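You operate a simulated robot arm through the tools that you are given. There is no shell and no other tool. Be economical: measure what you need, move in short steps, check, and stop when the job is done.

You are at the controls of a simulated two-armed robot. One attempt, no reset.

TASK
Take the purple cloth from the top of the side bench and lay it out flat on the top of the repair bench.

It is judged by the outcome, as a careful person would: the job done as asked, and still so three seconds after it is handed in. It fails if anything else is knocked over, pushed out of place, dropped, spilled or broken. Flat cloth is picked up by pressing the open fingertips on it (5 to 10 N) and closing them slowly along it; thin cloth reads only 2 to 8 mm in the jaws.

THE ROBOT
Two 7-joint arms with two-finger parallel grippers on one trunk, on a base that drives. Base frame: it is fixed to the floor where the robot stands at the start and does not move with it; the origin is under the middle of the robot, x ahead of it, y to its left, z up. Readings come in m, degrees, newtons and seconds.
The left shoulder is at the start at [0.07, 0.163, 1.12], the right one opposite. Places, roughly: top of the repair bench [0.4, 0.8, 0.9]. Payload 3.43 kg a hand.
The TCP of each hand is the grasp point between the finger pads, 0.034 m short of the fingertips. In the tool frame z runs along the fingers and y along their closing line. The gripper opens to 0.128 m. The fingers are 0.024 m wide and 0.012 m thick; the gripper's body (0.048 by 0.13 m) begins 0.096 m behind the TCP.
Orientation is told as [roll, pitch, yaw] about the base's x, y, z axes, in that order, counted from this pose: with the fingers straight down and closing along the base's y, the tool's x points along the base's -x, its y along +y and its z along -z.

THE INTERFACE
- The arms move only by the tool apply_moves. It takes "left_targets", "right_targets" or both (then of equal length, played together; a hand with none holds still); each is a list of rows, each a list of 3 entries, a list of its own where there are three numbers: the shift along the base's x, y, z in units of 300 mm (1.0 is 300 mm), then the turn, a rotation vector about the base's x, y, z in units of 180 degrees (1.0 is 180 degrees), then the gripper command, from -1 (fully open) to 1 (shut), values between in proportion. In form: [[[x, y, z], [rx, ry, rz], grip], ...]. A call has 1 to 20 rows; each row is the pose to reach, as a shift and turn from the pose commanded when the call began. A call with a number of a shift or a turn outside -1 to 1 is refused whole. Each row takes 0.2 s and may step no farther than 0.05 m and 8.6 degrees from the row before; otherwise, or with a gripper value out of range, the whole call is refused. A pose out of reach is approached as far as the arm can. The call stops where the force on the tool passes 40 N (or 10 N more than at its start, if that is more) or the arm is blocked; 0.2 s more then pass. The fingers move at their own pace (about 0.153 m/s each) and stop on an object; they squeeze with about 33 N. The grip force told is the motor's: it shows also when the fingers shut on nothing. Time passes only in rows, and 0.2 s behind the last, so rows that repeat a pose let the fingers close. It gives the time, the measured TCP pose, the force on the tool (base axes), the opening and the grip force at its end, in the units of the frame above (readings bear some noise).
- Cameras (640 x 400 px; columns grow to the right, rows downward): "scene" is now at [0.113, 0.0511, 1.3331]; the picture's right is [0.62, -0.78, 0.00], its down [-0.56, -0.45, -0.69] and it looks along [0.54, 0.43, -0.72] (base axes); focal length 214 px, centre (320, 200). "left" rides on the left gripper at [-0.036, 0, -0.098] in its tool frame; the picture's right is [0.00, -1.00, 0.00], its down [0.97, 0.00, -0.24] and it looks along [0.24, 0.00, 0.97] (tool axes); focal length 218 px, centre (320, 200). "right" rides on the right gripper at [-0.036, 0, -0.098] in its tool frame; the picture's right is [0.00, -1.00, 0.00], its down [0.97, 0.00, -0.24] and it looks along [0.24, 0.00, 0.97] (tool axes); focal length 218 px, centre (320, 200). There is no depth. A picture from a camera that has moved, and an enlarged one, comes with that camera's place and axes in the base frame and with its lens.
- capture(camera): a new picture of that camera. It takes no simulated time.
- lift_body(by): slides the trunk up (or, below 0, down) by that many m; the arms and the scene camera ride with it, the base frame stays. It gives what a move gives, with no picture.
- steer(legs): drives the robot by 1 to 6 legs, each [ahead, left, turn to the left] in m, m and degrees, along the robot's own axes; the way and the turn of a leg run together, so that a leg with both is an arc; at most 1.5 m and 180 degrees a leg. The arms and the cameras ride along, it lands a little off, and it stops where it bumps. It gives what a move gives.
- pan_tilt(pan, tilt): turns the head with the scene camera to pan (to the left, within 86 degrees either way) and tilt (down, from -29 to 69), counted from straight ahead of the robot. It gives what a move gives.
- inspect(camera, box): a new picture of the part [left, top, right, bottom] of that camera's present view, enlarged. It takes no simulated time.
- finish_job(): hands the job in; it is judged then, once.

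Work in short steps. Places have to be worked out from the pictures, the camera data and where the tool is seen: move nearer, look again, correct. Check each grasp and each placing, and mend what went wrong. You have 120 turns and 108 pictures in all, those below and enlarged ones among them. Open the grippers and draw the arms clear of the work before you hand the job in, unless the task says otherwise; then end with one line.

The tools are called after "Request:" as a command line: name --argument value ..., lists and objects as JSON in quotes. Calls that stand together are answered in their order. apply_moves: Moves the arms, as the interface text tells. Its arguments: {"type":"object","properties":{"left_targets":{"type":"array","items":{"type":"array"}},"right_targets":{"type":"array","items":{"type":"array"}}},"required":[]} The other tools are called the same way: lift_body (by) slides the trunk up or down; steer (legs) drives the base; pan_tilt (pan, tilt) turns the head that bears the scene camera; capture (camera) takes a picture; inspect (camera, box) takes an enlarged picture of a part of a camera's view; finish_job () hands the job in.

At the start:

```text
time: 0.0
left_tcp_pos: [0.4289, 0.4564, 1.0911]
left_tcp_rot: [0.0, 0.0, 0.1]
left_force: [1.0, -0.4, 0.2]
left_width: 0.1279
left_gripper_force: 0.1
right_tcp_pos: [0.4383, 0.0532, 1.1997]
right_tcp_rot: [0.0, 0.0, 0.1]
right_force: [0.2, 0.1, -0.7]
right_width: 0.1278
right_gripper_force: 0.0
trunk travel left (down, up): [-0.6, 0.34]
robot x, y, heading: [0.0002, 0.0022, 0.1]
head pan, tilt: [38.6, 46.2]
```

scene: 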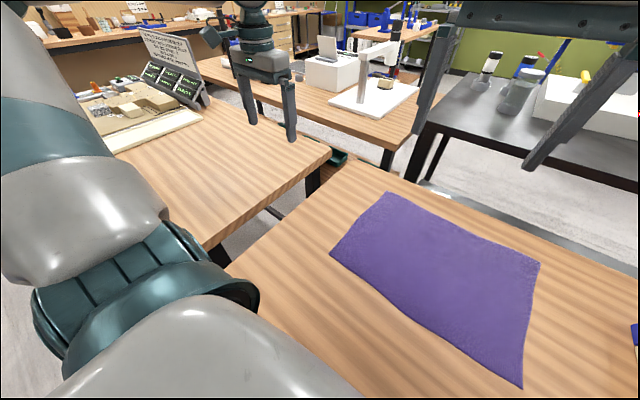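
right: 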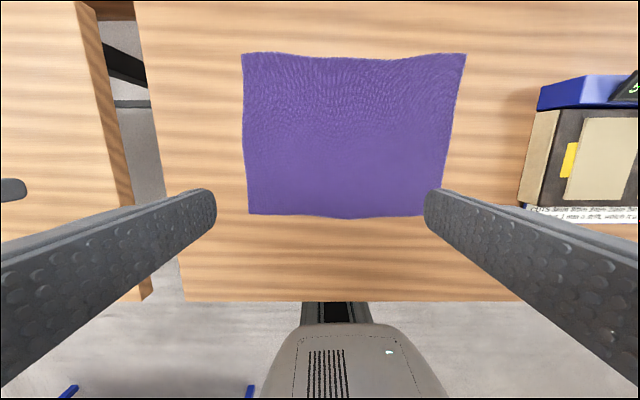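
left: 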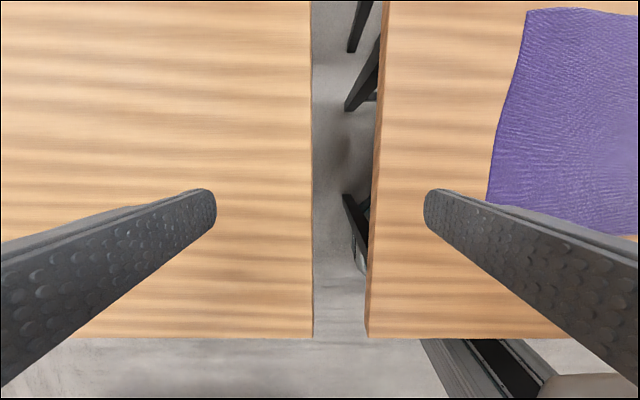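

The purple cloth spans roughly x 0.31–0.65 and y −0.24–0.22 on the side bench. I'll look left at the repair bench to find free space before planning.

Request:
pan_tilt --pan 70 --tilt 40

Request:
capture --camera "scene"

```text
time: 1.0
left_tcp_pos: [0.4287, 0.457, 1.0908]
left_tcp_rot: [0.1, 0.0, 0.0]
left_force: [0.4, 0.4, 0.4]
left_width: 0.1281
left_gripper_force: 0.0
right_tcp_pos: [0.439, 0.0531, 1.2003]
right_tcp_rot: [0.0, 0.0, 0.0]
right_force: [-0.4, -0.3, -0.7]
right_width: 0.1281
right_gripper_force: 0.1
trunk travel left (down, up): [-0.6, 0.34]
robot x, y, heading: [-0.0013, 0.0008, -0.1]
head pan, tilt: [70.0, 40.0]
```

```text
104 pictures are left
camera scene: at [0.0794, 0.0808, 1.342], right [0.94, -0.34, 0.0], down [-0.22, -0.6, -0.77], along [0.26, 0.72, -0.64], focal length 214 px, centre (320, 200)
```

scene: 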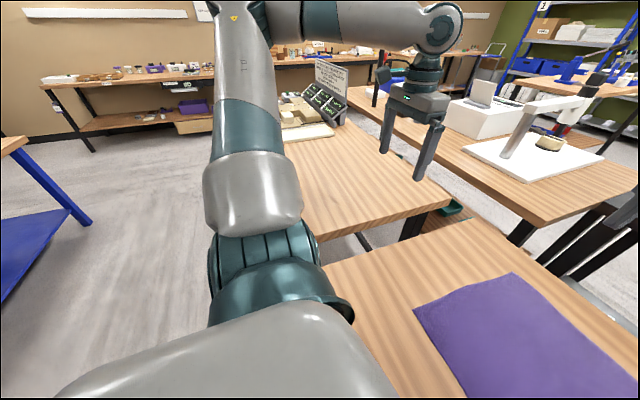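

The repair bench is clear for about y 0.5–1.2 and x 0.1–0.75, so the cloth fits. I'll back up a little so the near edge of the cloth is within comfortable reach of both hands.

Request:
steer --legs '[[-0.15, 0, 0]]'

Request:
pan_tilt --pan 0 --tilt 50

Request:
capture --camera "scene"

Request:
capture --camera "right"

```text
time: 2.3
left_tcp_pos: [0.2782, 0.4575, 1.0899]
left_tcp_rot: [0.0, 0.0, 0.2]
left_force: [0.3, -0.8, 0.7]
left_width: 0.128
left_gripper_force: 0.1
right_tcp_pos: [0.2891, 0.054, 1.1987]
right_tcp_rot: [0.1, 0.1, 0.2]
right_force: [0.0, -1.0, -0.3]
right_width: 0.1279
right_gripper_force: 0.0
trunk travel left (down, up): [-0.6, 0.34]
robot x, y, heading: [-0.1461, -0.0066, -0.0]
head pan, tilt: [70.0, 40.0]
```

```text
time: 3.8
left_tcp_pos: [0.2784, 0.4577, 1.0907]
left_tcp_rot: [-0.1, 0.0, 0.1]
left_force: [-0.1, 0.6, -0.3]
left_width: 0.1281
left_gripper_force: 0.1
right_tcp_pos: [0.2892, 0.0523, 1.1995]
right_tcp_rot: [0.1, -0.1, 0.1]
right_force: [-0.4, 0.2, 0.0]
right_width: 0.1278
right_gripper_force: 0.0
trunk travel left (down, up): [-0.6, 0.34]
robot x, y, heading: [-0.1486, 0.0022, 0.2]
head pan, tilt: [0.0, 50.0]
```

```text
103 pictures are left
camera scene: at [-0.0218, 0.0011, 1.3278], right [0.0, -1.0, 0.0], down [-0.77, 0.0, -0.64], along [0.64, 0.0, -0.77], focal length 214 px, centre (320, 200)
```

scene: 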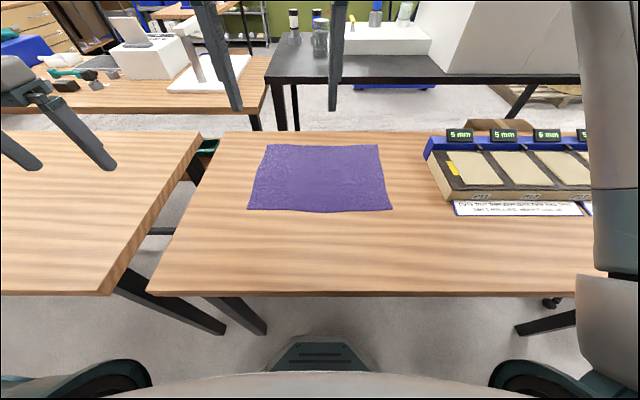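

```text
102 pictures are left
camera right: at [0.3248, 0.0534, 1.2973], right [0.0, -1.0, 0.0], down [-0.97, 0.0, 0.24], along [-0.24, 0.0, -0.97], focal length 218 px, centre (320, 200)
```

right: 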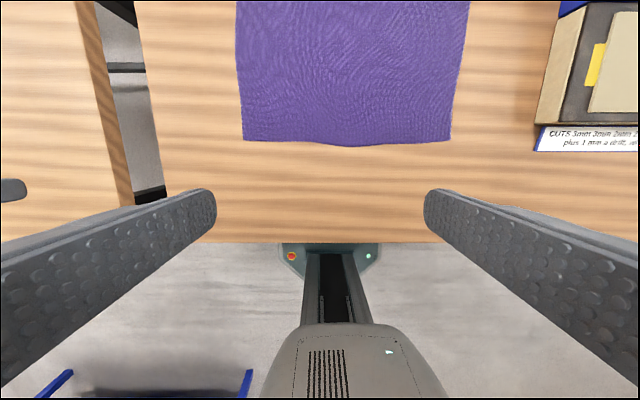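

By comparing views, the bench top looks nearer z≈0.85 and the near cloth edge is at x≈0.333, with corners at y≈+0.205 and −0.21. I'll bring both hands above the near corners with the fingers partly closed.

Request:
apply_moves --left_targets '[[[0.029, -0.118, -0.05], [0, 0, 0], 0.2], [[0.058, -0.236, -0.1], [0, 0, 0], 0.2], [[0.087, -0.354, -0.15], [0, 0, 0], 0.2], [[0.116, -0.472, -0.2], [0, 0, 0], 0.2], [[0.145, -0.59, -0.25], [0, 0, 0], 0.2], [[0.174, -0.708, -0.3], [0, 0, 0], 0.2], [[0.203, -0.826, -0.35], [0, 0, 0], 0.2], [[0.233, -0.943, -0.4], [0, 0, 0], 0.2], [[0.233, -0.943, -0.4], [0, 0, 0], 0.2]]' --right_targets '[[[0.025, -0.096, -0.096], [0, 0, 0], 0.2], [[0.05, -0.192, -0.192], [0, 0, 0], 0.2], [[0.075, -0.288, -0.288], [0, 0, 0], 0.2], [[0.1, -0.385, -0.384], [0, 0, 0], 0.2], [[0.125, -0.481, -0.48], [0, 0, 0], 0.2], [[0.15, -0.577, -0.576], [0, 0, 0], 0.2], [[0.175, -0.673, -0.672], [0, 0, 0], 0.2], [[0.197, -0.77, -0.767], [0, 0, 0], 0.2], [[0.197, -0.77, -0.767], [0, 0, 0], 0.2]]'

Request:
capture --camera "left"

Request:
capture --camera "right"

Request:
capture --camera "scene"

```text
time: 5.8
left_tcp_pos: [0.3456, 0.1763, 0.9695]
left_tcp_rot: [0.0, -0.1, 0.2]
left_force: [-0.2, 0.4, -0.7]
left_width: 0.051
left_gripper_force: 0.1
right_tcp_pos: [0.346, -0.1772, 0.9699]
right_tcp_rot: [-0.2, -0.1, 0.1]
right_force: [-0.5, 0.8, 0.2]
right_width: 0.0513
right_gripper_force: 0.0
trunk travel left (down, up): [-0.6, 0.34]
robot x, y, heading: [-0.147, 0.0018, 0.1]
head pan, tilt: [0.0, 50.0]
```

```text
101 pictures are left
camera left: at [0.3825, 0.1765, 1.0653], right [0.0, -1.0, 0.0], down [-0.97, 0.0, 0.24], along [-0.24, 0.0, -0.97], focal length 218 px, centre (320, 200)
```

left: 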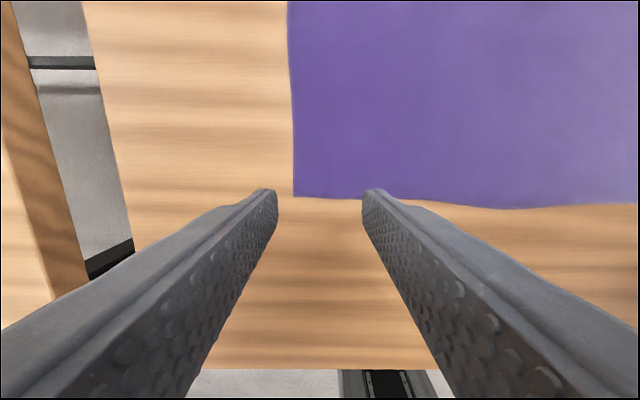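

```text
100 pictures are left
camera right: at [0.3819, -0.1764, 1.0674], right [0.0, -1.0, 0.0], down [-0.97, 0.0, 0.24], along [-0.24, 0.0, -0.97], focal length 218 px, centre (320, 200)
```

right: 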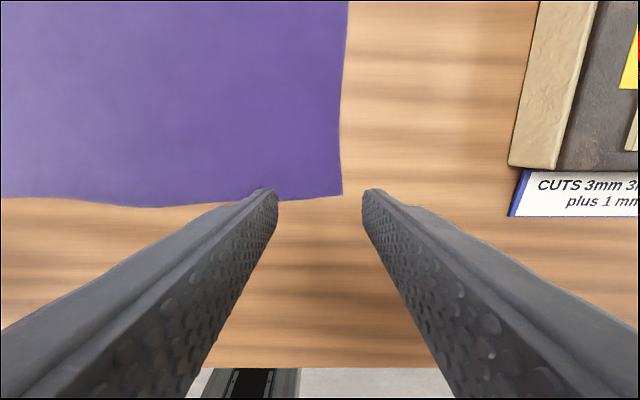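

```text
99 pictures are left
camera scene: at [-0.0233, 0.0022, 1.328], right [0.0, -1.0, 0.0], down [-0.77, 0.0, -0.64], along [0.64, 0.0, -0.77], focal length 214 px, centre (320, 200)
```

scene: 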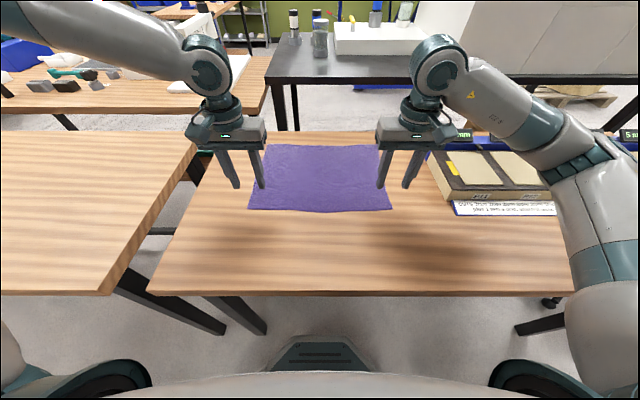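

The corners appear at about (0.333, 0.204) and (0.334, −0.20). I'll shift inward so both fingertips will land on the cloth, and descend partway.

Request:
apply_moves --left_targets '[[[0.027, -0.04, 0], [0, 0, 0], 0.375], [[0.027, -0.04, -0.1], [0, 0, 0], 0.375], [[0.027, -0.04, -0.2], [0, 0, 0], 0.375]]' --right_targets '[[[0.027, 0.047, 0], [0, 0, 0], 0.375], [[0.027, 0.047, -0.1], [0, 0, 0], 0.375], [[0.027, 0.047, -0.2], [0, 0, 0], 0.375]]'

Request:
capture --camera "left"

Request:
capture --camera "right"

```text
time: 6.5
left_tcp_pos: [0.3583, 0.163, 0.9102]
left_tcp_rot: [-0.1, 0.0, 0.2]
left_force: [0.9, 0.2, 0.1]
left_width: 0.0398
left_gripper_force: 0.1
right_tcp_pos: [0.3549, -0.163, 0.909]
right_tcp_rot: [0.0, 0.1, 0.1]
right_force: [1.3, 0.3, -0.8]
right_width: 0.0399
right_gripper_force: 0.0
trunk travel left (down, up): [-0.6, 0.34]
robot x, y, heading: [-0.1488, -0.0005, 0.1]
head pan, tilt: [0.0, 50.0]
```

```text
98 pictures are left
camera left: at [0.3937, 0.1624, 1.0055], right [0.0, -1.0, 0.0], down [-0.97, 0.0, 0.24], along [-0.24, 0.0, -0.97], focal length 218 px, centre (320, 200)
```

left: 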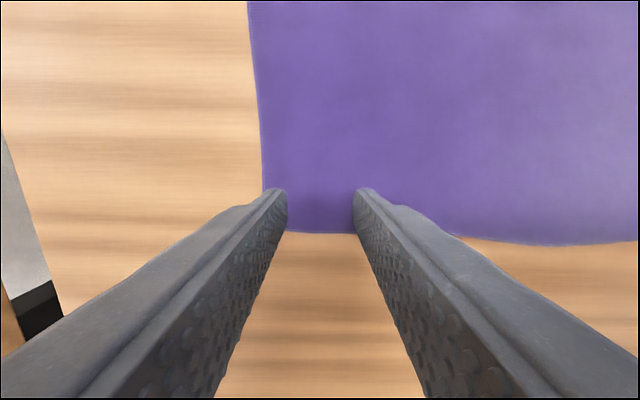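

```text
97 pictures are left
camera right: at [0.3911, -0.1643, 1.0065], right [0.0, -1.0, 0.0], down [-0.97, 0.0, 0.24], along [-0.24, 0.0, -0.97], focal length 218 px, centre (320, 200)
```

right: 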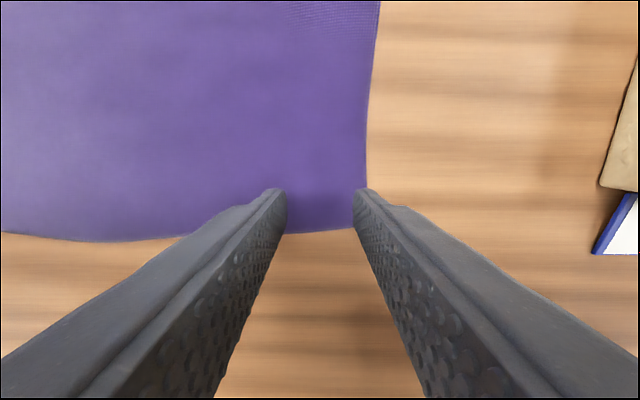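

Both corners are well placed; I'll nudge slightly inward and descend slowly toward contact.

Request:
apply_moves --left_targets '[[[-0.02, -0.02, -0.02], [0, 0, 0], 0.375], [[-0.02, -0.02, -0.04], [0, 0, 0], 0.375], [[-0.02, -0.02, -0.06], [0, 0, 0], 0.375], [[-0.02, -0.02, -0.08], [0, 0, 0], 0.375]]' --right_targets '[[[-0.01, 0.03, -0.02], [0, 0, 0], 0.375], [[-0.01, 0.03, -0.04], [0, 0, 0], 0.375], [[-0.01, 0.03, -0.06], [0, 0, 0], 0.375], [[-0.01, 0.03, -0.08], [0, 0, 0], 0.375]]'

Request:
capture --camera "left"

```text
time: 7.5
left_tcp_pos: [0.351, 0.1564, 0.8949]
left_tcp_rot: [-0.1, -0.8, 0.2]
left_force: [-3.4, 2.3, 21.2]
left_width: 0.0402
left_gripper_force: 0.3
right_tcp_pos: [0.3541, -0.1551, 0.8941]
right_tcp_rot: [0.3, -0.9, 0.0]
right_force: [-3.4, -0.7, 22.4]
right_width: 0.0401
right_gripper_force: 0.0
trunk travel left (down, up): [-0.6, 0.34]
robot x, y, heading: [-0.1501, 0.0037, 0.0]
head pan, tilt: [0.0, 50.0]
stopped in row 4 (right hand): the force on the tool passed its limit (the readings are from after the stop); the commanded pose is now the measured one
```

```text
96 pictures are left
camera left: at [0.385, 0.1558, 0.9922], right [0.0, -1.0, 0.0], down [-0.97, 0.0, 0.23], along [-0.23, 0.0, -0.97], focal length 218 px, centre (320, 200)
```

left: 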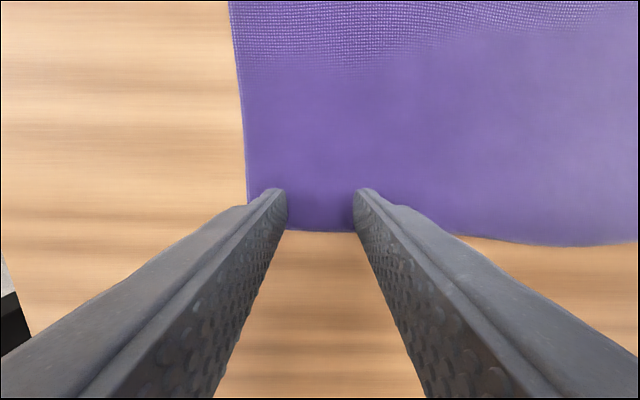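

Contact is at fingertip z≈0.860, with about 21 N. I'll ease up to get 5–10 N before closing.

Request:
apply_moves --left_targets '[[[0, 0, 0.007], [0, 0.0045, 0], 0.375], [[0, 0, 0.007], [0, 0.0045, 0], 0.375]]' --right_targets '[[[0, 0, 0.007], [0, 0.005, 0], 0.375], [[0, 0, 0.007], [0, 0.005, 0], 0.375]]'

```text
time: 8.1
left_tcp_pos: [0.3511, 0.1557, 0.8958]
left_tcp_rot: [0.0, 0.0, 0.2]
left_force: [1.2, -1.6, 11.8]
left_width: 0.0397
left_gripper_force: 0.1
right_tcp_pos: [0.3538, -0.1549, 0.8955]
right_tcp_rot: [0.2, 0.2, -0.1]
right_force: [-1.8, -0.6, 21.6]
right_width: 0.0399
right_gripper_force: 0.2
trunk travel left (down, up): [-0.6, 0.34]
robot x, y, heading: [-0.1518, 0.0034, 0.1]
head pan, tilt: [0.0, 50.0]
```

Left is at 12 N and right at 22 N; I'll ease both a little more.

Request:
apply_moves --left_targets '[[[0, 0, 0.003], [0, 0, 0], 0.375], [[0, 0, 0.003], [0, 0, 0], 0.375]]' --right_targets '[[[0, 0, 0.008], [0, 0, 0], 0.375], [[0, 0, 0.008], [0, 0, 0], 0.375]]'

```text
time: 8.7
left_tcp_pos: [0.3508, 0.1557, 0.8961]
left_tcp_rot: [0.1, 0.2, 0.1]
left_force: [-3.0, -0.4, 15.1]
left_width: 0.0398
left_gripper_force: 0.1
right_tcp_pos: [0.3548, -0.1547, 0.8952]
right_tcp_rot: [0.2, 0.4, -0.1]
right_force: [0.2, -0.2, 2.0]
right_width: 0.04
right_gripper_force: 0.1
trunk travel left (down, up): [-0.6, 0.34]
robot x, y, heading: [-0.1504, -0.0011, -0.1]
head pan, tilt: [0.0, 50.0]
```

Left is still somewhat heavy and right too light; fine adjustment.

Request:
apply_moves --left_targets '[[[0, 0, 0.005], [0, 0, 0], 0.375], [[0, 0, 0.005], [0, 0, 0], 0.375]]' --right_targets '[[[0, 0, -0.003], [0, 0, 0], 0.375], [[0, 0, -0.003], [0, 0, 0], 0.375]]'

```text
time: 9.3
left_tcp_pos: [0.3522, 0.1561, 0.8952]
left_tcp_rot: [0.0, 0.4, 0.2]
left_force: [-0.6, -0.6, 1.2]
left_width: 0.0398
left_gripper_force: 0.0
right_tcp_pos: [0.3534, -0.1559, 0.8948]
right_tcp_rot: [0.2, 0.3, -0.1]
right_force: [-3.2, -0.6, 7.5]
right_width: 0.0402
right_gripper_force: 0.2
trunk travel left (down, up): [-0.6, 0.34]
robot x, y, heading: [-0.1495, -0.0005, 0.1]
head pan, tilt: [0.0, 50.0]
```

Right is good at 7.5 N; I'll lower left by 0.8 mm and then close both slowly.

Request:
apply_moves --left_targets '[[[0, 0, -0.003], [0, 0, 0], 0.375], [[0, 0, -0.003], [0, 0, 0], 0.375], [[0, 0, -0.003], [0, 0, 0], 0.45], [[0, 0, -0.003], [0, 0, 0], 0.5], [[0, 0, -0.003], [0, 0, 0], 0.55], [[0, 0, -0.003], [0, 0, 0], 0.6], [[0, 0, -0.003], [0, 0, 0], 0.65], [[0, 0, -0.003], [0, 0, 0], 0.7], [[0, 0, -0.003], [0, 0, 0], 0.75], [[0, 0, -0.003], [0, 0, 0], 0.8], [[0, 0, -0.003], [0, 0, 0], 0.85], [[0, 0, -0.003], [0, 0, 0], 0.9], [[0, 0, -0.003], [0, 0, 0], 0.95], [[0, 0, -0.003], [0, 0, 0], 1], [[0, 0, -0.003], [0, 0, 0], 1]]' --right_targets '[[[0, 0, 0], [0, 0, 0], 0.375], [[0, 0, 0], [0, 0, 0], 0.375], [[0, 0, 0], [0, 0, 0], 0.45], [[0, 0, 0], [0, 0, 0], 0.5], [[0, 0, 0], [0, 0, 0], 0.55], [[0, 0, 0], [0, 0, 0], 0.6], [[0, 0, 0], [0, 0, 0], 0.65], [[0, 0, 0], [0, 0, 0], 0.7], [[0, 0, 0], [0, 0, 0], 0.75], [[0, 0, 0], [0, 0, 0], 0.8], [[0, 0, 0], [0, 0, 0], 0.85], [[0, 0, 0], [0, 0, 0], 0.9], [[0, 0, 0], [0, 0, 0], 0.95], [[0, 0, 0], [0, 0, 0], 1], [[0, 0, 0], [0, 0, 0], 1]]'

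Request:
capture --camera "left"

Request:
capture --camera "right"

```text
time: 12.5
left_tcp_pos: [0.353, 0.1566, 0.8929]
left_tcp_rot: [-0.1, 0.3, 0.1]
left_force: [-0.4, 1.1, 7.3]
left_width: 0.0001
left_gripper_force: 33.6
right_tcp_pos: [0.3543, -0.1551, 0.8945]
right_tcp_rot: [0.2, 0.3, -0.1]
right_force: [-0.1, -0.6, 6.4]
right_width: 0.0019
right_gripper_force: 33.2
trunk travel left (down, up): [-0.6, 0.34]
robot x, y, heading: [-0.1475, -0.0014, 0.4]
head pan, tilt: [0.0, 50.0]
```

```text
95 pictures are left
camera left: at [0.3887, 0.1559, 0.9915], right [0.0, -1.0, 0.0], down [-0.97, 0.0, 0.24], along [-0.24, 0.0, -0.97], focal length 218 px, centre (320, 200)
```

left: 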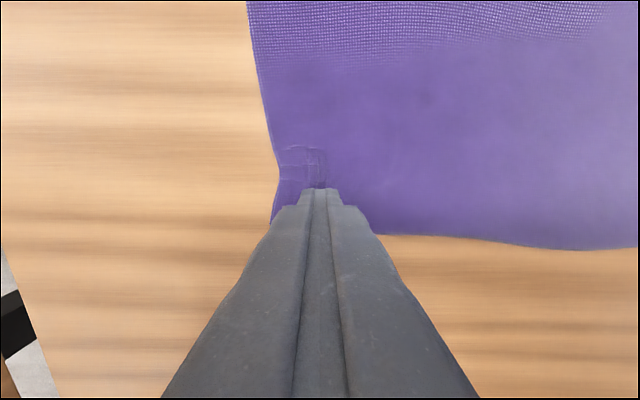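

```text
94 pictures are left
camera right: at [0.3914, -0.1555, 0.9928], right [0.0, -1.0, 0.0], down [-0.97, 0.0, 0.25], along [-0.25, 0.0, -0.97], focal length 218 px, centre (320, 200)
```

right: 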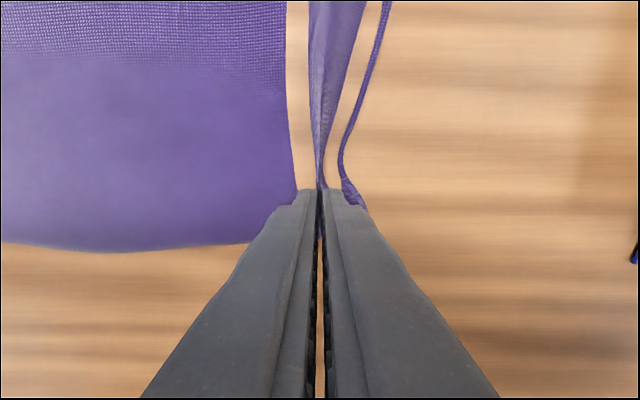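

Right reads 1.9 mm with cloth in the jaws; left is empty (0.1 mm). I'll look from the scene camera at the cloth's state.

Request:
inspect --camera "scene" --box '[200, 110, 440, 260]'

```text
2.67 times, centred on (320, 185) of scene
camera zoom: at [-0.023, 0.0008, 1.328], right [0.0, -1.0, 0.0], down [-0.77, 0.0, -0.64], along [0.64, 0.0, -0.77], focal length 572 px, centre (320, 240)
```

zoom: 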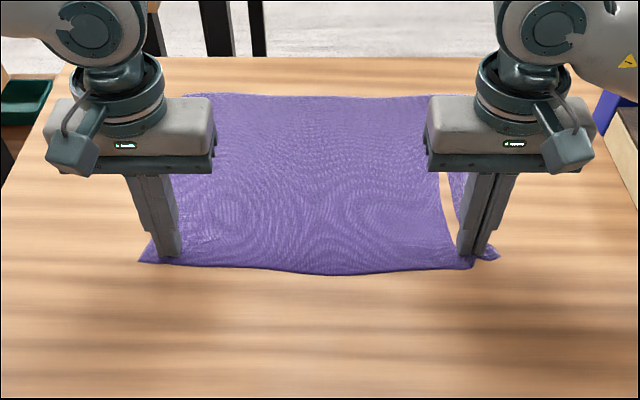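

Left slid over the cloth. Keeping the right gripped, I'll lift the left slightly, reopen it to about 45 mm, and press again.

Request:
apply_moves --left_targets '[[[0, 0, 0.03], [0, 0, 0], 1], [[0, 0, 0.05], [0, 0, 0], 0.3], [[0, 0, 0.05], [0, 0, 0], 0.3], [[0, 0, 0.03], [0, 0, 0], 0.3], [[0, 0, 0.01], [0, 0, 0], 0.3], [[0, 0, 0.0], [0, 0, 0], 0.3], [[0, 0, 0.0], [0, 0, 0], 0.3]]'

Request:
capture --camera "left"

```text
time: 14.1
left_tcp_pos: [0.351, 0.1566, 0.8958]
left_tcp_rot: [0.0, 0.3, 0.2]
left_force: [0.8, 0.2, 2.9]
left_width: 0.0446
left_gripper_force: 0.0
right_tcp_pos: [0.3555, -0.1544, 0.8951]
right_tcp_rot: [0.2, 0.3, 0.0]
right_force: [-0.3, -1.7, 8.1]
right_width: 0.0021
right_gripper_force: 32.9
trunk travel left (down, up): [-0.6, 0.34]
robot x, y, heading: [-0.1493, -0.0006, 0.4]
head pan, tilt: [0.0, 50.0]
```

```text
92 pictures are left
camera left: at [0.3887, 0.1556, 0.9916], right [0.0, -1.0, 0.0], down [-0.97, 0.0, 0.24], along [-0.24, 0.0, -0.97], focal length 218 px, centre (320, 200)
```

left: 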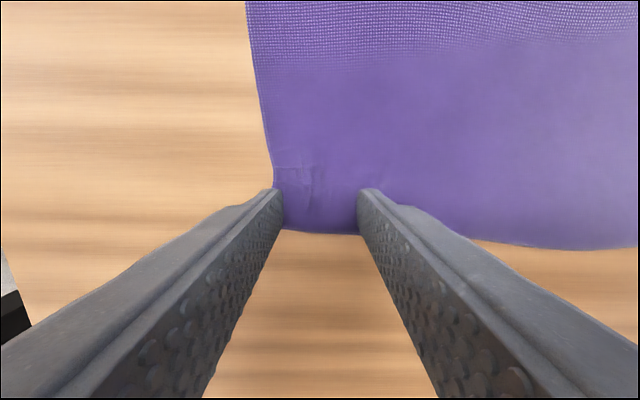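

The cloth's side edge has slid to the outer finger. I'll lift, shift 12 mm inward and press a bit harder.

Request:
apply_moves --left_targets '[[[0, 0, 0.03], [0, 0, 0], 0.35], [[0, -0.045, 0.03], [0, 0, 0], 0.35], [[0, -0.045, 0.01], [0, 0, 0], 0.35], [[0, -0.045, 0], [0, 0, 0], 0.35], [[0, -0.045, -0.005], [0, 0, 0], 0.35], [[0, -0.045, -0.005], [0, 0, 0], 0.35]]'

Request:
capture --camera "left"

```text
time: 15.5
left_tcp_pos: [0.3515, 0.1468, 0.8969]
left_tcp_rot: [-0.2, 0.2, 0.2]
left_force: [-0.2, -0.2, 0.1]
left_width: 0.0417
left_gripper_force: 0.1
left hand out of reach, approached as far as the arm can: row 3, 4, 5, 6
right_tcp_pos: [0.3539, -0.1549, 0.8946]
right_tcp_rot: [0.2, 0.2, -0.1]
right_force: [-0.5, -1.1, 9.7]
right_width: 0.0016
right_gripper_force: 33.6
trunk travel left (down, up): [-0.6, 0.34]
robot x, y, heading: [-0.1504, -0.0032, -0.0]
head pan, tilt: [0.0, 50.0]
```

```text
91 pictures are left
camera left: at [0.3872, 0.1466, 0.9927], right [0.0, -1.0, 0.0], down [-0.97, 0.0, 0.24], along [-0.24, 0.0, -0.97], focal length 218 px, centre (320, 200)
```

left: 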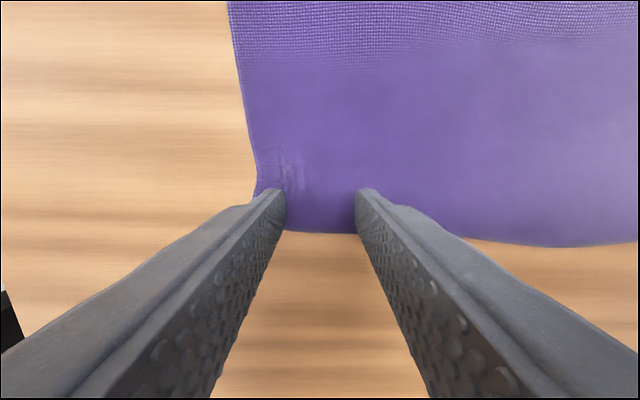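

The left arm is at its inner reach limit there. I'll release the right, raise both hands, and back the robot up 0.10 m for better reach.

Request:
apply_moves --left_targets '[[[0, 0, 0], [0, 0, 0], 0.35], [[0, 0, 0.02], [0, 0, 0], 0.35], [[0, 0, 0.05], [0, 0, 0], 0.3], [[0, 0, 0.1], [0, 0, 0], 0.3], [[0, 0, 0.2], [0, 0, 0], 0.3]]' --right_targets '[[[0, 0, 0], [0, 0, 0], 0.7], [[0, 0, 0], [0, 0, 0], 0.35], [[0, 0, 0.05], [0, 0, 0], 0.3], [[0, 0, 0.1], [0, 0, 0], 0.3], [[0, 0, 0.2], [0, 0, 0], 0.3]]'

Request:
steer --legs '[[-0.1, 0, 0]]'

Request:
apply_moves --left_targets '[[[0.1, 0, 0], [0, 0, 0], 0.3], [[0.2, 0, 0], [0, 0, 0], 0.3], [[0.3, 0, 0], [0, 0, 0], 0.3]]' --right_targets '[[[0.1, 0, 0], [0, 0, 0], 0.3], [[0.2, 0, 0], [0, 0, 0], 0.3], [[0.3, 0, 0], [0, 0, 0], 0.3]]'

Request:
capture --camera "left"

Request:
capture --camera "right"

Request:
inspect --camera "scene" --box '[200, 60, 440, 210]'

```text
time: 16.7
left_tcp_pos: [0.3517, 0.1476, 0.9568]
left_tcp_rot: [-0.1, 0.4, 0.3]
left_force: [-0.3, 0.8, 1.3]
left_width: 0.0446
left_gripper_force: 0.1
right_tcp_pos: [0.3538, -0.1548, 0.9573]
right_tcp_rot: [0.1, 0.2, -0.1]
right_force: [0.5, 0.3, 0.7]
right_width: 0.0449
right_gripper_force: 0.0
trunk travel left (down, up): [-0.6, 0.34]
robot x, y, heading: [-0.1497, -0.0002, 0.3]
head pan, tilt: [0.0, 50.0]
```

```text
time: 17.9
left_tcp_pos: [0.2516, 0.148, 0.9552]
left_tcp_rot: [-0.1, 0.2, 0.2]
left_force: [0.2, -0.4, -0.1]
left_width: 0.0449
left_gripper_force: 0.1
right_tcp_pos: [0.2559, -0.1564, 0.9567]
right_tcp_rot: [0.2, 0.4, -0.1]
right_force: [0.1, -0.3, 0.3]
right_width: 0.0449
right_gripper_force: 0.0
trunk travel left (down, up): [-0.6, 0.34]
robot x, y, heading: [-0.2493, -0.0005, -0.2]
head pan, tilt: [0.0, 50.0]
```

```text
time: 18.7
left_tcp_pos: [0.3376, 0.1621, 0.9588]
left_tcp_rot: [-0.3, 0.3, 0.1]
left_force: [-0.3, 0.1, 0.5]
left_width: 0.0447
left_gripper_force: 0.0
left hand out of reach, approached as far as the arm can: row 3
right_tcp_pos: [0.347, -0.1542, 0.9542]
right_tcp_rot: [0.2, 0.5, -0.2]
right_force: [-0.1, -0.2, 0.2]
right_width: 0.0448
right_gripper_force: 0.1
trunk travel left (down, up): [-0.6, 0.34]
robot x, y, heading: [-0.2478, 0.0009, 0.1]
head pan, tilt: [0.0, 50.0]
```

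```text
90 pictures are left
camera left: at [0.3736, 0.1622, 1.0556], right [0.0, -1.0, 0.0], down [-0.97, 0.0, 0.24], along [-0.24, -0.01, -0.97], focal length 218 px, centre (320, 200)
```

left: 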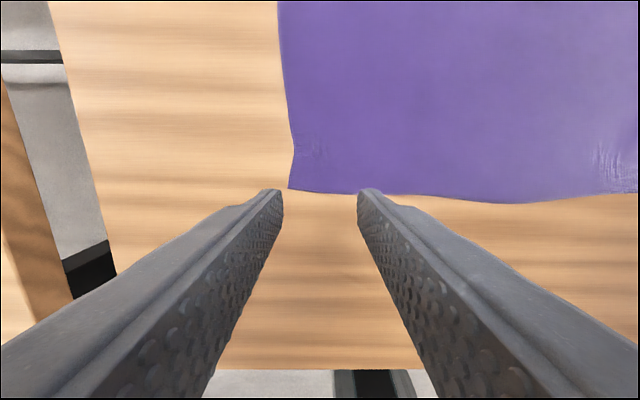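

```text
89 pictures are left
camera right: at [0.3836, -0.1557, 1.052], right [0.0, -1.0, 0.0], down [-0.97, 0.0, 0.25], along [-0.25, 0.0, -0.97], focal length 218 px, centre (320, 200)
```

right: 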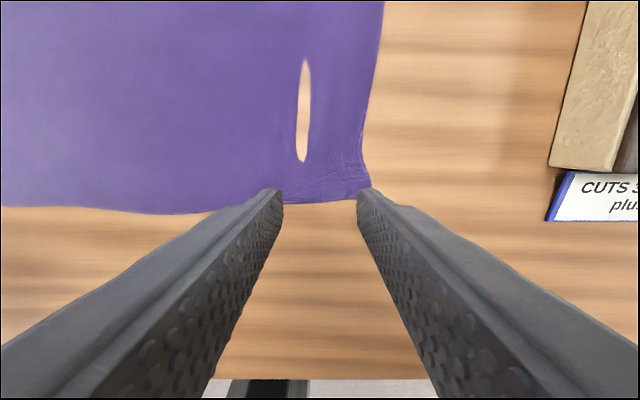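

```text
2.67 times, centred on (320, 135) of scene
camera zoom: at [-0.1205, 0.0012, 1.3277], right [0.0, -1.0, 0.0], down [-0.77, 0.0, -0.64], along [0.64, 0.0, -0.77], focal length 572 px, centre (320, 373)
```

zoom: 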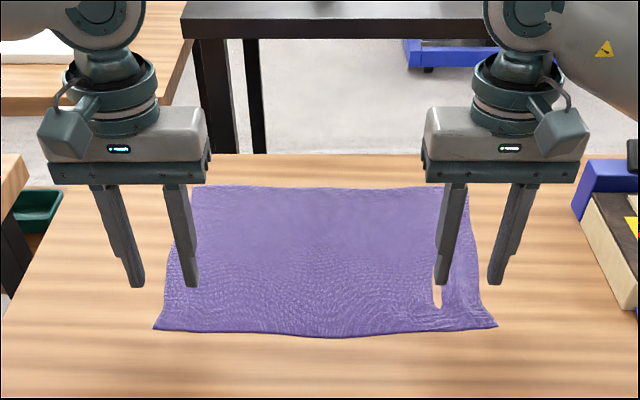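

The left arm hits a limit when too close to the centreline, while the right is fine there. I'll shift the robot 0.1 m to its right so that the left hand works further to its own side.

Request:
steer --legs '[[0, -0.1, 0]]'

```text
time: 19.8
left_tcp_pos: [0.3363, 0.0601, 0.9595]
left_tcp_rot: [-0.2, 0.3, 0.1]
left_force: [0.6, 0.1, -0.4]
left_width: 0.0449
left_gripper_force: 0.1
right_tcp_pos: [0.3449, -0.2574, 0.9553]
right_tcp_rot: [0.2, 0.4, -0.1]
right_force: [-0.5, -1.1, -0.5]
right_width: 0.0448
right_gripper_force: 0.0
trunk travel left (down, up): [-0.6, 0.34]
robot x, y, heading: [-0.243, -0.1012, -0.3]
head pan, tilt: [0.0, 50.0]
```

Now I'll move the hands back above the near corners, with tips just above the cloth.

Request:
apply_moves --left_targets '[[[0.02, 0.1, 0], [0, 0, 0], 0.3], [[0.04, 0.2, 0], [0, 0, 0], 0.3], [[0.057, 0.273, -0.06], [0, 0, 0], 0.3], [[0.057, 0.273, -0.18], [0, 0, 0], 0.3], [[0.057, 0.273, -0.18], [0, 0, 0], 0.3]]' --right_targets '[[[0.01, 0.12, 0], [0, 0, 0], 0.3], [[0.02, 0.24, 0], [0, 0, 0], 0.3], [[0.033, 0.34, -0.06], [0, 0, 0], 0.3], [[0.033, 0.34, -0.167], [0, 0, 0], 0.3], [[0.033, 0.34, -0.167], [0, 0, 0], 0.3]]'

Request:
capture --camera "left"

Request:
capture --camera "right"

```text
time: 21.0
left_tcp_pos: [0.3535, 0.1421, 0.9062]
left_tcp_rot: [-0.3, 0.2, 0.0]
left_force: [-0.7, 0.2, 0.3]
left_width: 0.0448
left_gripper_force: 0.1
right_tcp_pos: [0.3572, -0.1545, 0.9034]
right_tcp_rot: [0.1, 0.4, -0.1]
right_force: [-0.2, -0.2, 0.4]
right_width: 0.0449
right_gripper_force: 0.0
trunk travel left (down, up): [-0.6, 0.34]
robot x, y, heading: [-0.248, -0.1023, -0.0]
head pan, tilt: [0.0, 50.0]
```

```text
87 pictures are left
camera left: at [0.3888, 0.1427, 1.0026], right [0.0, -1.0, 0.0], down [-0.97, 0.0, 0.24], along [-0.24, -0.01, -0.97], focal length 218 px, centre (320, 200)
```

left: 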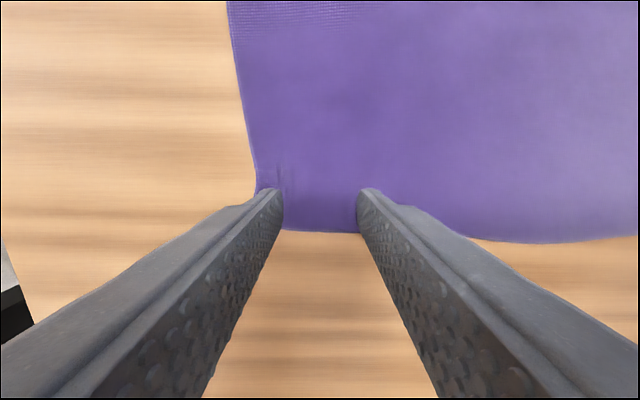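

```text
86 pictures are left
camera right: at [0.3932, -0.1553, 1.0013], right [0.0, -1.0, 0.0], down [-0.97, 0.0, 0.25], along [-0.25, 0.0, -0.97], focal length 218 px, centre (320, 200)
```

right: 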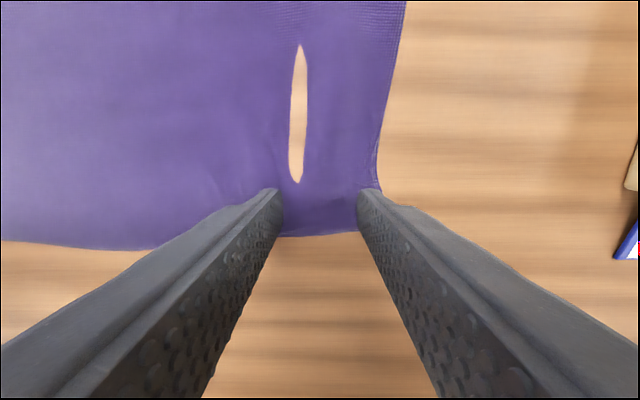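

Good positions. I'll nudge left 6 mm inward and lower both to light contact.

Request:
apply_moves --left_targets '[[[0, -0.02, -0.015], [0, 0, 0], 0.3], [[0, -0.02, -0.03], [0, 0, 0], 0.3], [[0, -0.02, -0.038], [0, 0, 0], 0.3], [[0, -0.02, -0.038], [0, 0, 0], 0.3]]' --right_targets '[[[0, 0.01, -0.01], [0, 0, 0], 0.3], [[0, 0.01, -0.02], [0, 0, 0], 0.3], [[0, 0.01, -0.03], [0, 0, 0], 0.3], [[0, 0.01, -0.03], [0, 0, 0], 0.3]]'

```text
time: 22.0
left_tcp_pos: [0.3545, 0.1368, 0.8959]
left_tcp_rot: [-0.3, 0.1, 0.2]
left_force: [-0.7, 0.4, 3.2]
left_width: 0.0449
left_gripper_force: 0.3
right_tcp_pos: [0.356, -0.152, 0.8958]
right_tcp_rot: [0.2, 0.4, -0.1]
right_force: [0.2, -0.2, 0.9]
right_width: 0.0447
right_gripper_force: 0.0
trunk travel left (down, up): [-0.6, 0.34]
robot x, y, heading: [-0.247, -0.1028, 0.1]
head pan, tilt: [0.0, 50.0]
```

Light contact on the left; I'll press down about 1–2 mm more.

Request:
apply_moves --left_targets '[[[0, 0, -0.004], [0, 0, 0], 0.3], [[0, 0, -0.004], [0, 0, 0], 0.3]]' --right_targets '[[[0, 0, -0.007], [0, 0, 0], 0.3], [[0, 0, -0.007], [0, 0, 0], 0.3]]'

```text
time: 22.6
left_tcp_pos: [0.3532, 0.1365, 0.8954]
left_tcp_rot: [-0.2, -0.1, 0.0]
left_force: [2.4, 1.2, 9.2]
left_width: 0.0452
left_gripper_force: 0.2
right_tcp_pos: [0.3571, -0.1529, 0.8951]
right_tcp_rot: [0.2, 0.2, -0.1]
right_force: [2.8, 0.2, 13.4]
right_width: 0.0444
right_gripper_force: 0.0
trunk travel left (down, up): [-0.6, 0.34]
robot x, y, heading: [-0.2489, -0.0989, 0.1]
head pan, tilt: [0.0, 50.0]
```

Forces of 9 and 13 N are fine. Closing slowly now.

Request:
apply_moves --left_targets '[[[0, 0, 0], [0, 0, 0], 0.34], [[0, 0, 0], [0, 0, 0], 0.38], [[0, 0, 0], [0, 0, 0], 0.42], [[0, 0, 0], [0, 0, 0], 0.46], [[0, 0, 0], [0, 0, 0], 0.5], [[0, 0, 0], [0, 0, 0], 0.54], [[0, 0, 0], [0, 0, 0], 0.58], [[0, 0, 0], [0, 0, 0], 0.62], [[0, 0, 0], [0, 0, 0], 0.66], [[0, 0, 0], [0, 0, 0], 0.7], [[0, 0, 0], [0, 0, 0], 0.74], [[0, 0, 0], [0, 0, 0], 0.78], [[0, 0, 0], [0, 0, 0], 0.82], [[0, 0, 0], [0, 0, 0], 0.86], [[0, 0, 0], [0, 0, 0], 0.9], [[0, 0, 0], [0, 0, 0], 0.94], [[0, 0, 0], [0, 0, 0], 0.98], [[0, 0, 0], [0, 0, 0], 1], [[0, 0, 0], [0, 0, 0], 1]]' --right_targets '[[[0, 0, 0.001], [0, 0, 0], 0.34], [[0, 0, 0.001], [0, 0, 0], 0.38], [[0, 0, 0.001], [0, 0, 0], 0.42], [[0, 0, 0.001], [0, 0, 0], 0.46], [[0, 0, 0.001], [0, 0, 0], 0.5], [[0, 0, 0.001], [0, 0, 0], 0.54], [[0, 0, 0.001], [0, 0, 0], 0.58], [[0, 0, 0.001], [0, 0, 0], 0.62], [[0, 0, 0.001], [0, 0, 0], 0.66], [[0, 0, 0.001], [0, 0, 0], 0.7], [[0, 0, 0.001], [0, 0, 0], 0.74], [[0, 0, 0.001], [0, 0, 0], 0.78], [[0, 0, 0.001], [0, 0, 0], 0.82], [[0, 0, 0.001], [0, 0, 0], 0.86], [[0, 0, 0.001], [0, 0, 0], 0.9], [[0, 0, 0.001], [0, 0, 0], 0.94], [[0, 0, 0.001], [0, 0, 0], 0.98], [[0, 0, 0.001], [0, 0, 0], 1], [[0, 0, 0.001], [0, 0, 0], 1]]'

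Request:
capture --camera "left"

Request:
capture --camera "right"

```text
time: 26.6
left_tcp_pos: [0.3526, 0.1376, 0.8955]
left_tcp_rot: [-0.1, 0.1, 0.2]
left_force: [-0.5, 4.0, 16.3]
left_width: 0.0
left_gripper_force: 33.2
right_tcp_pos: [0.3548, -0.1545, 0.8961]
right_tcp_rot: [0.1, 0.2, -0.2]
right_force: [0.6, -3.4, 11.2]
right_width: 0.0017
right_gripper_force: 33.0
trunk travel left (down, up): [-0.6, 0.34]
robot x, y, heading: [-0.2461, -0.1025, 0.1]
head pan, tilt: [0.0, 50.0]
```

```text
85 pictures are left
camera left: at [0.3883, 0.1365, 0.9916], right [0.0, -1.0, 0.0], down [-0.97, 0.0, 0.24], along [-0.24, 0.0, -0.97], focal length 218 px, centre (320, 200)
```

left: 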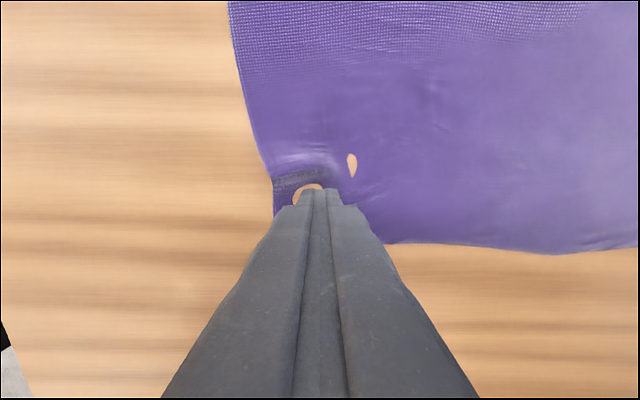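

```text
84 pictures are left
camera right: at [0.3914, -0.1535, 0.9928], right [0.0, -1.0, 0.0], down [-0.97, 0.0, 0.24], along [-0.24, 0.0, -0.97], focal length 218 px, centre (320, 200)
```

right: 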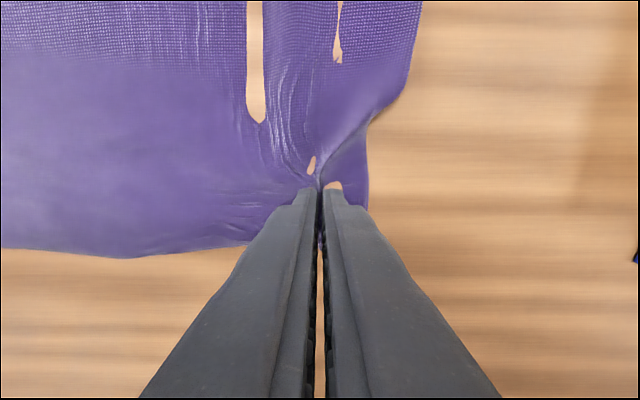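

Right holds cloth again (1.7 mm); left slipped. I'll lift the left, open wider (~70 mm), move further in, and press again with the right still holding.

Request:
apply_moves --left_targets '[[[0, 0, 0.04], [0, 0, 0], 1], [[0, -0.06, 0.07], [0, 0, 0], -0.1], [[0.01, -0.07, 0.07], [0, 0, 0], -0.1], [[0.01, -0.07, 0.07], [0, 0, 0], -0.1], [[0.01, -0.07, 0.05], [0, 0, 0], -0.1], [[0.01, -0.07, 0.03], [0, 0, 0], -0.1]]'

Request:
capture --camera "left"

```text
time: 28.0
left_tcp_pos: [0.3558, 0.1155, 0.9037]
left_tcp_rot: [-0.3, 0.0, 0.1]
left_force: [-0.2, -0.8, -0.7]
left_width: 0.0702
left_gripper_force: 0.1
right_tcp_pos: [0.3551, -0.1519, 0.8962]
right_tcp_rot: [0.2, 0.3, -0.2]
right_force: [-0.9, -3.4, 19.6]
right_width: 0.0019
right_gripper_force: 32.7
trunk travel left (down, up): [-0.6, 0.34]
robot x, y, heading: [-0.2495, -0.0991, -0.0]
head pan, tilt: [0.0, 50.0]
```

```text
83 pictures are left
camera left: at [0.3923, 0.1158, 0.9993], right [0.0, -1.0, 0.0], down [-0.97, 0.0, 0.24], along [-0.24, 0.0, -0.97], focal length 218 px, centre (320, 200)
```

left: 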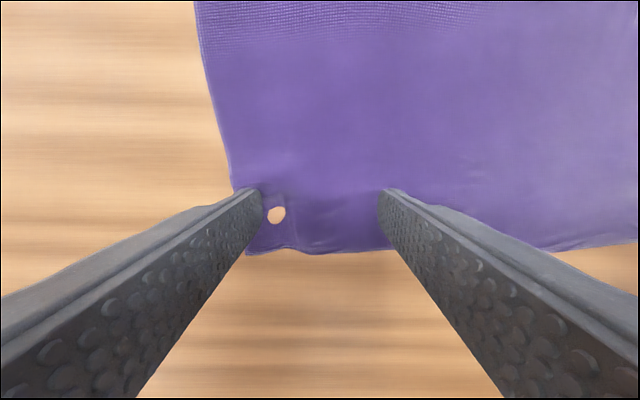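

The cloth edge is just outside the outer finger. Shift 8 mm more inward and lower into contact.

Request:
apply_moves --left_targets '[[[0, -0.027, -0.01], [0, 0, 0], -0.1], [[0, -0.027, -0.02], [0, 0, 0], -0.1], [[0, -0.027, -0.032], [0, 0, 0], -0.1], [[0, -0.027, -0.032], [0, 0, 0], -0.1]]'

```text
time: 29.0
left_tcp_pos: [0.3568, 0.1073, 0.8961]
left_tcp_rot: [-0.2, 0.0, 0.1]
left_force: [-0.5, 1.4, 9.5]
left_width: 0.0708
left_gripper_force: 0.1
right_tcp_pos: [0.354, -0.1533, 0.8958]
right_tcp_rot: [0.1, 0.2, -0.2]
right_force: [2.2, -3.0, 16.5]
right_width: 0.0022
right_gripper_force: 33.0
trunk travel left (down, up): [-0.6, 0.34]
robot x, y, heading: [-0.2485, -0.1017, -0.3]
head pan, tilt: [0.0, 50.0]
```

9.5 N on the left; closing slowly in two stages, first to about 25 mm.

Request:
apply_moves --left_targets '[[[0, 0, 0], [0, 0, 0], -0.06], [[0, 0, 0], [0, 0, 0], -0.02], [[0, 0, 0], [0, 0, 0], 0.02], [[0, 0, 0], [0, 0, 0], 0.06], [[0, 0, 0], [0, 0, 0], 0.1], [[0, 0, 0], [0, 0, 0], 0.14], [[0, 0, 0], [0, 0, 0], 0.18], [[0, 0, 0], [0, 0, 0], 0.22], [[0, 0, 0], [0, 0, 0], 0.26], [[0, 0, 0], [0, 0, 0], 0.3], [[0, 0, 0], [0, 0, 0], 0.34], [[0, 0, 0], [0, 0, 0], 0.38], [[0, 0, 0], [0, 0, 0], 0.42], [[0, 0, 0], [0, 0, 0], 0.46], [[0, 0, 0], [0, 0, 0], 0.5], [[0, 0, 0], [0, 0, 0], 0.54], [[0, 0, 0], [0, 0, 0], 0.58], [[0, 0, 0], [0, 0, 0], 0.6]]'

Request:
capture --camera "left"

```text
time: 32.8
left_tcp_pos: [0.3559, 0.1077, 0.896]
left_tcp_rot: [-0.2, 0.0, 0.0]
left_force: [-0.1, -2.6, 23.9]
left_width: 0.0244
left_gripper_force: 0.0
right_tcp_pos: [0.3546, -0.1526, 0.8952]
right_tcp_rot: [0.3, 0.2, -0.1]
right_force: [-0.4, 2.2, 6.1]
right_width: 0.0021
right_gripper_force: 33.0
trunk travel left (down, up): [-0.6, 0.34]
robot x, y, heading: [-0.2462, -0.1022, 0.0]
head pan, tilt: [0.0, 50.0]
```

```text
82 pictures are left
camera left: at [0.3915, 0.1065, 0.9916], right [0.0, -1.0, 0.0], down [-0.97, 0.0, 0.24], along [-0.24, 0.0, -0.97], focal length 218 px, centre (320, 200)
```

left: 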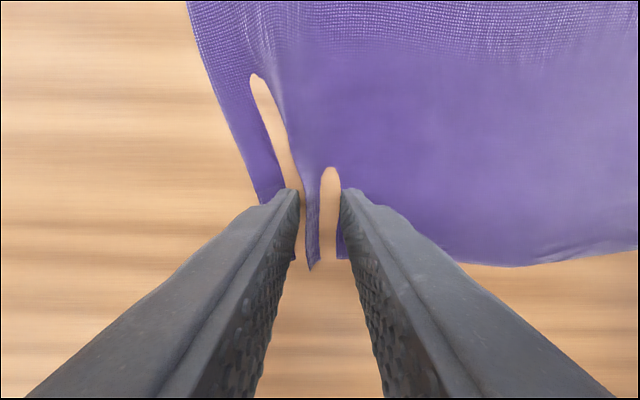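

A clear ridge of cloth has formed between the fingers. Closing the rest of the way.

Request:
apply_moves --left_targets '[[[0, 0, 0.002], [0, 0, 0], 0.64], [[0, 0, 0.002], [0, 0, 0], 0.68], [[0, 0, 0.002], [0, 0, 0], 0.72], [[0, 0, 0.002], [0, 0, 0], 0.76], [[0, 0, 0.002], [0, 0, 0], 0.8], [[0, 0, 0.002], [0, 0, 0], 0.84], [[0, 0, 0.002], [0, 0, 0], 0.88], [[0, 0, 0.002], [0, 0, 0], 0.92], [[0, 0, 0.002], [0, 0, 0], 0.96], [[0, 0, 0.002], [0, 0, 0], 1], [[0, 0, 0.002], [0, 0, 0], 1]]'

Request:
capture --camera "left"

```text
time: 35.2
left_tcp_pos: [0.3546, 0.1077, 0.8952]
left_tcp_rot: [-0.1, 0.1, 0.1]
left_force: [0.2, 3.4, 18.7]
left_width: 0.0019
left_gripper_force: 33.2
right_tcp_pos: [0.3547, -0.1522, 0.8953]
right_tcp_rot: [0.2, 0.2, -0.2]
right_force: [-1.0, -2.7, 7.0]
right_width: 0.0021
right_gripper_force: 33.2
trunk travel left (down, up): [-0.6, 0.34]
robot x, y, heading: [-0.2484, -0.1011, -0.1]
head pan, tilt: [0.0, 50.0]
```

```text
81 pictures are left
camera left: at [0.3913, 0.1072, 0.9916], right [0.0, -1.0, 0.0], down [-0.97, 0.0, 0.24], along [-0.24, 0.0, -0.97], focal length 218 px, centre (320, 200)
```

left: 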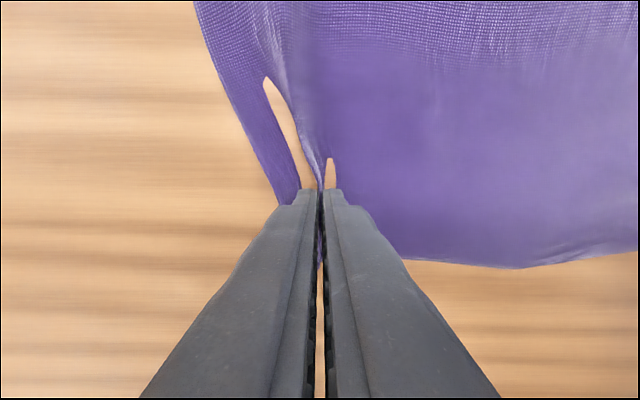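

Both hands now hold cloth (1.9 and 2.1 mm). I'll lift gently 0.1 m together and check.

Request:
apply_moves --left_targets '[[[0, 0, 0.05], [0, 0, 0], 1], [[0, 0, 0.1], [0, 0, 0], 1], [[0, 0, 0.17], [0, 0, 0], 1], [[0, 0, 0.25], [0, 0, 0], 1], [[0, 0, 0.33], [0, 0, 0], 1]]' --right_targets '[[[0, 0, 0.05], [0, 0, 0], 1], [[0, 0, 0.1], [0, 0, 0], 1], [[0, 0, 0.17], [0, 0, 0], 1], [[0, 0, 0.25], [0, 0, 0], 1], [[0, 0, 0.33], [0, 0, 0], 1]]'

Request:
inspect --camera "scene" --box '[160, 30, 480, 230]'

```text
time: 36.4
left_tcp_pos: [0.356, 0.1079, 0.9936]
left_tcp_rot: [-0.3, 0.2, 0.0]
left_force: [0.4, 0.4, 0.1]
left_width: 0.0019
left_gripper_force: 32.4
right_tcp_pos: [0.3553, -0.1512, 0.9954]
right_tcp_rot: [0.2, 0.4, -0.1]
right_force: [0.0, 0.4, -0.2]
right_width: 0.0022
right_gripper_force: 32.7
trunk travel left (down, up): [-0.6, 0.34]
robot x, y, heading: [-0.2476, -0.1026, -0.1]
head pan, tilt: [0.0, 50.0]
```

```text
2.00 times, centred on (320, 130) of scene
camera zoom: at [-0.122, -0.1004, 1.3279], right [0.0, -1.0, 0.0], down [-0.77, 0.0, -0.64], along [0.64, 0.0, -0.77], focal length 429 px, centre (320, 340)
```

zoom: 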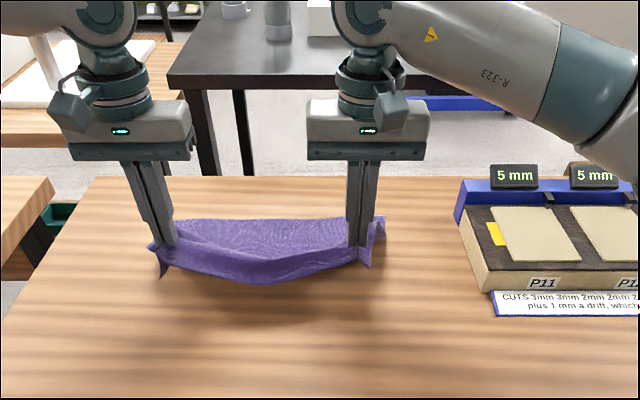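

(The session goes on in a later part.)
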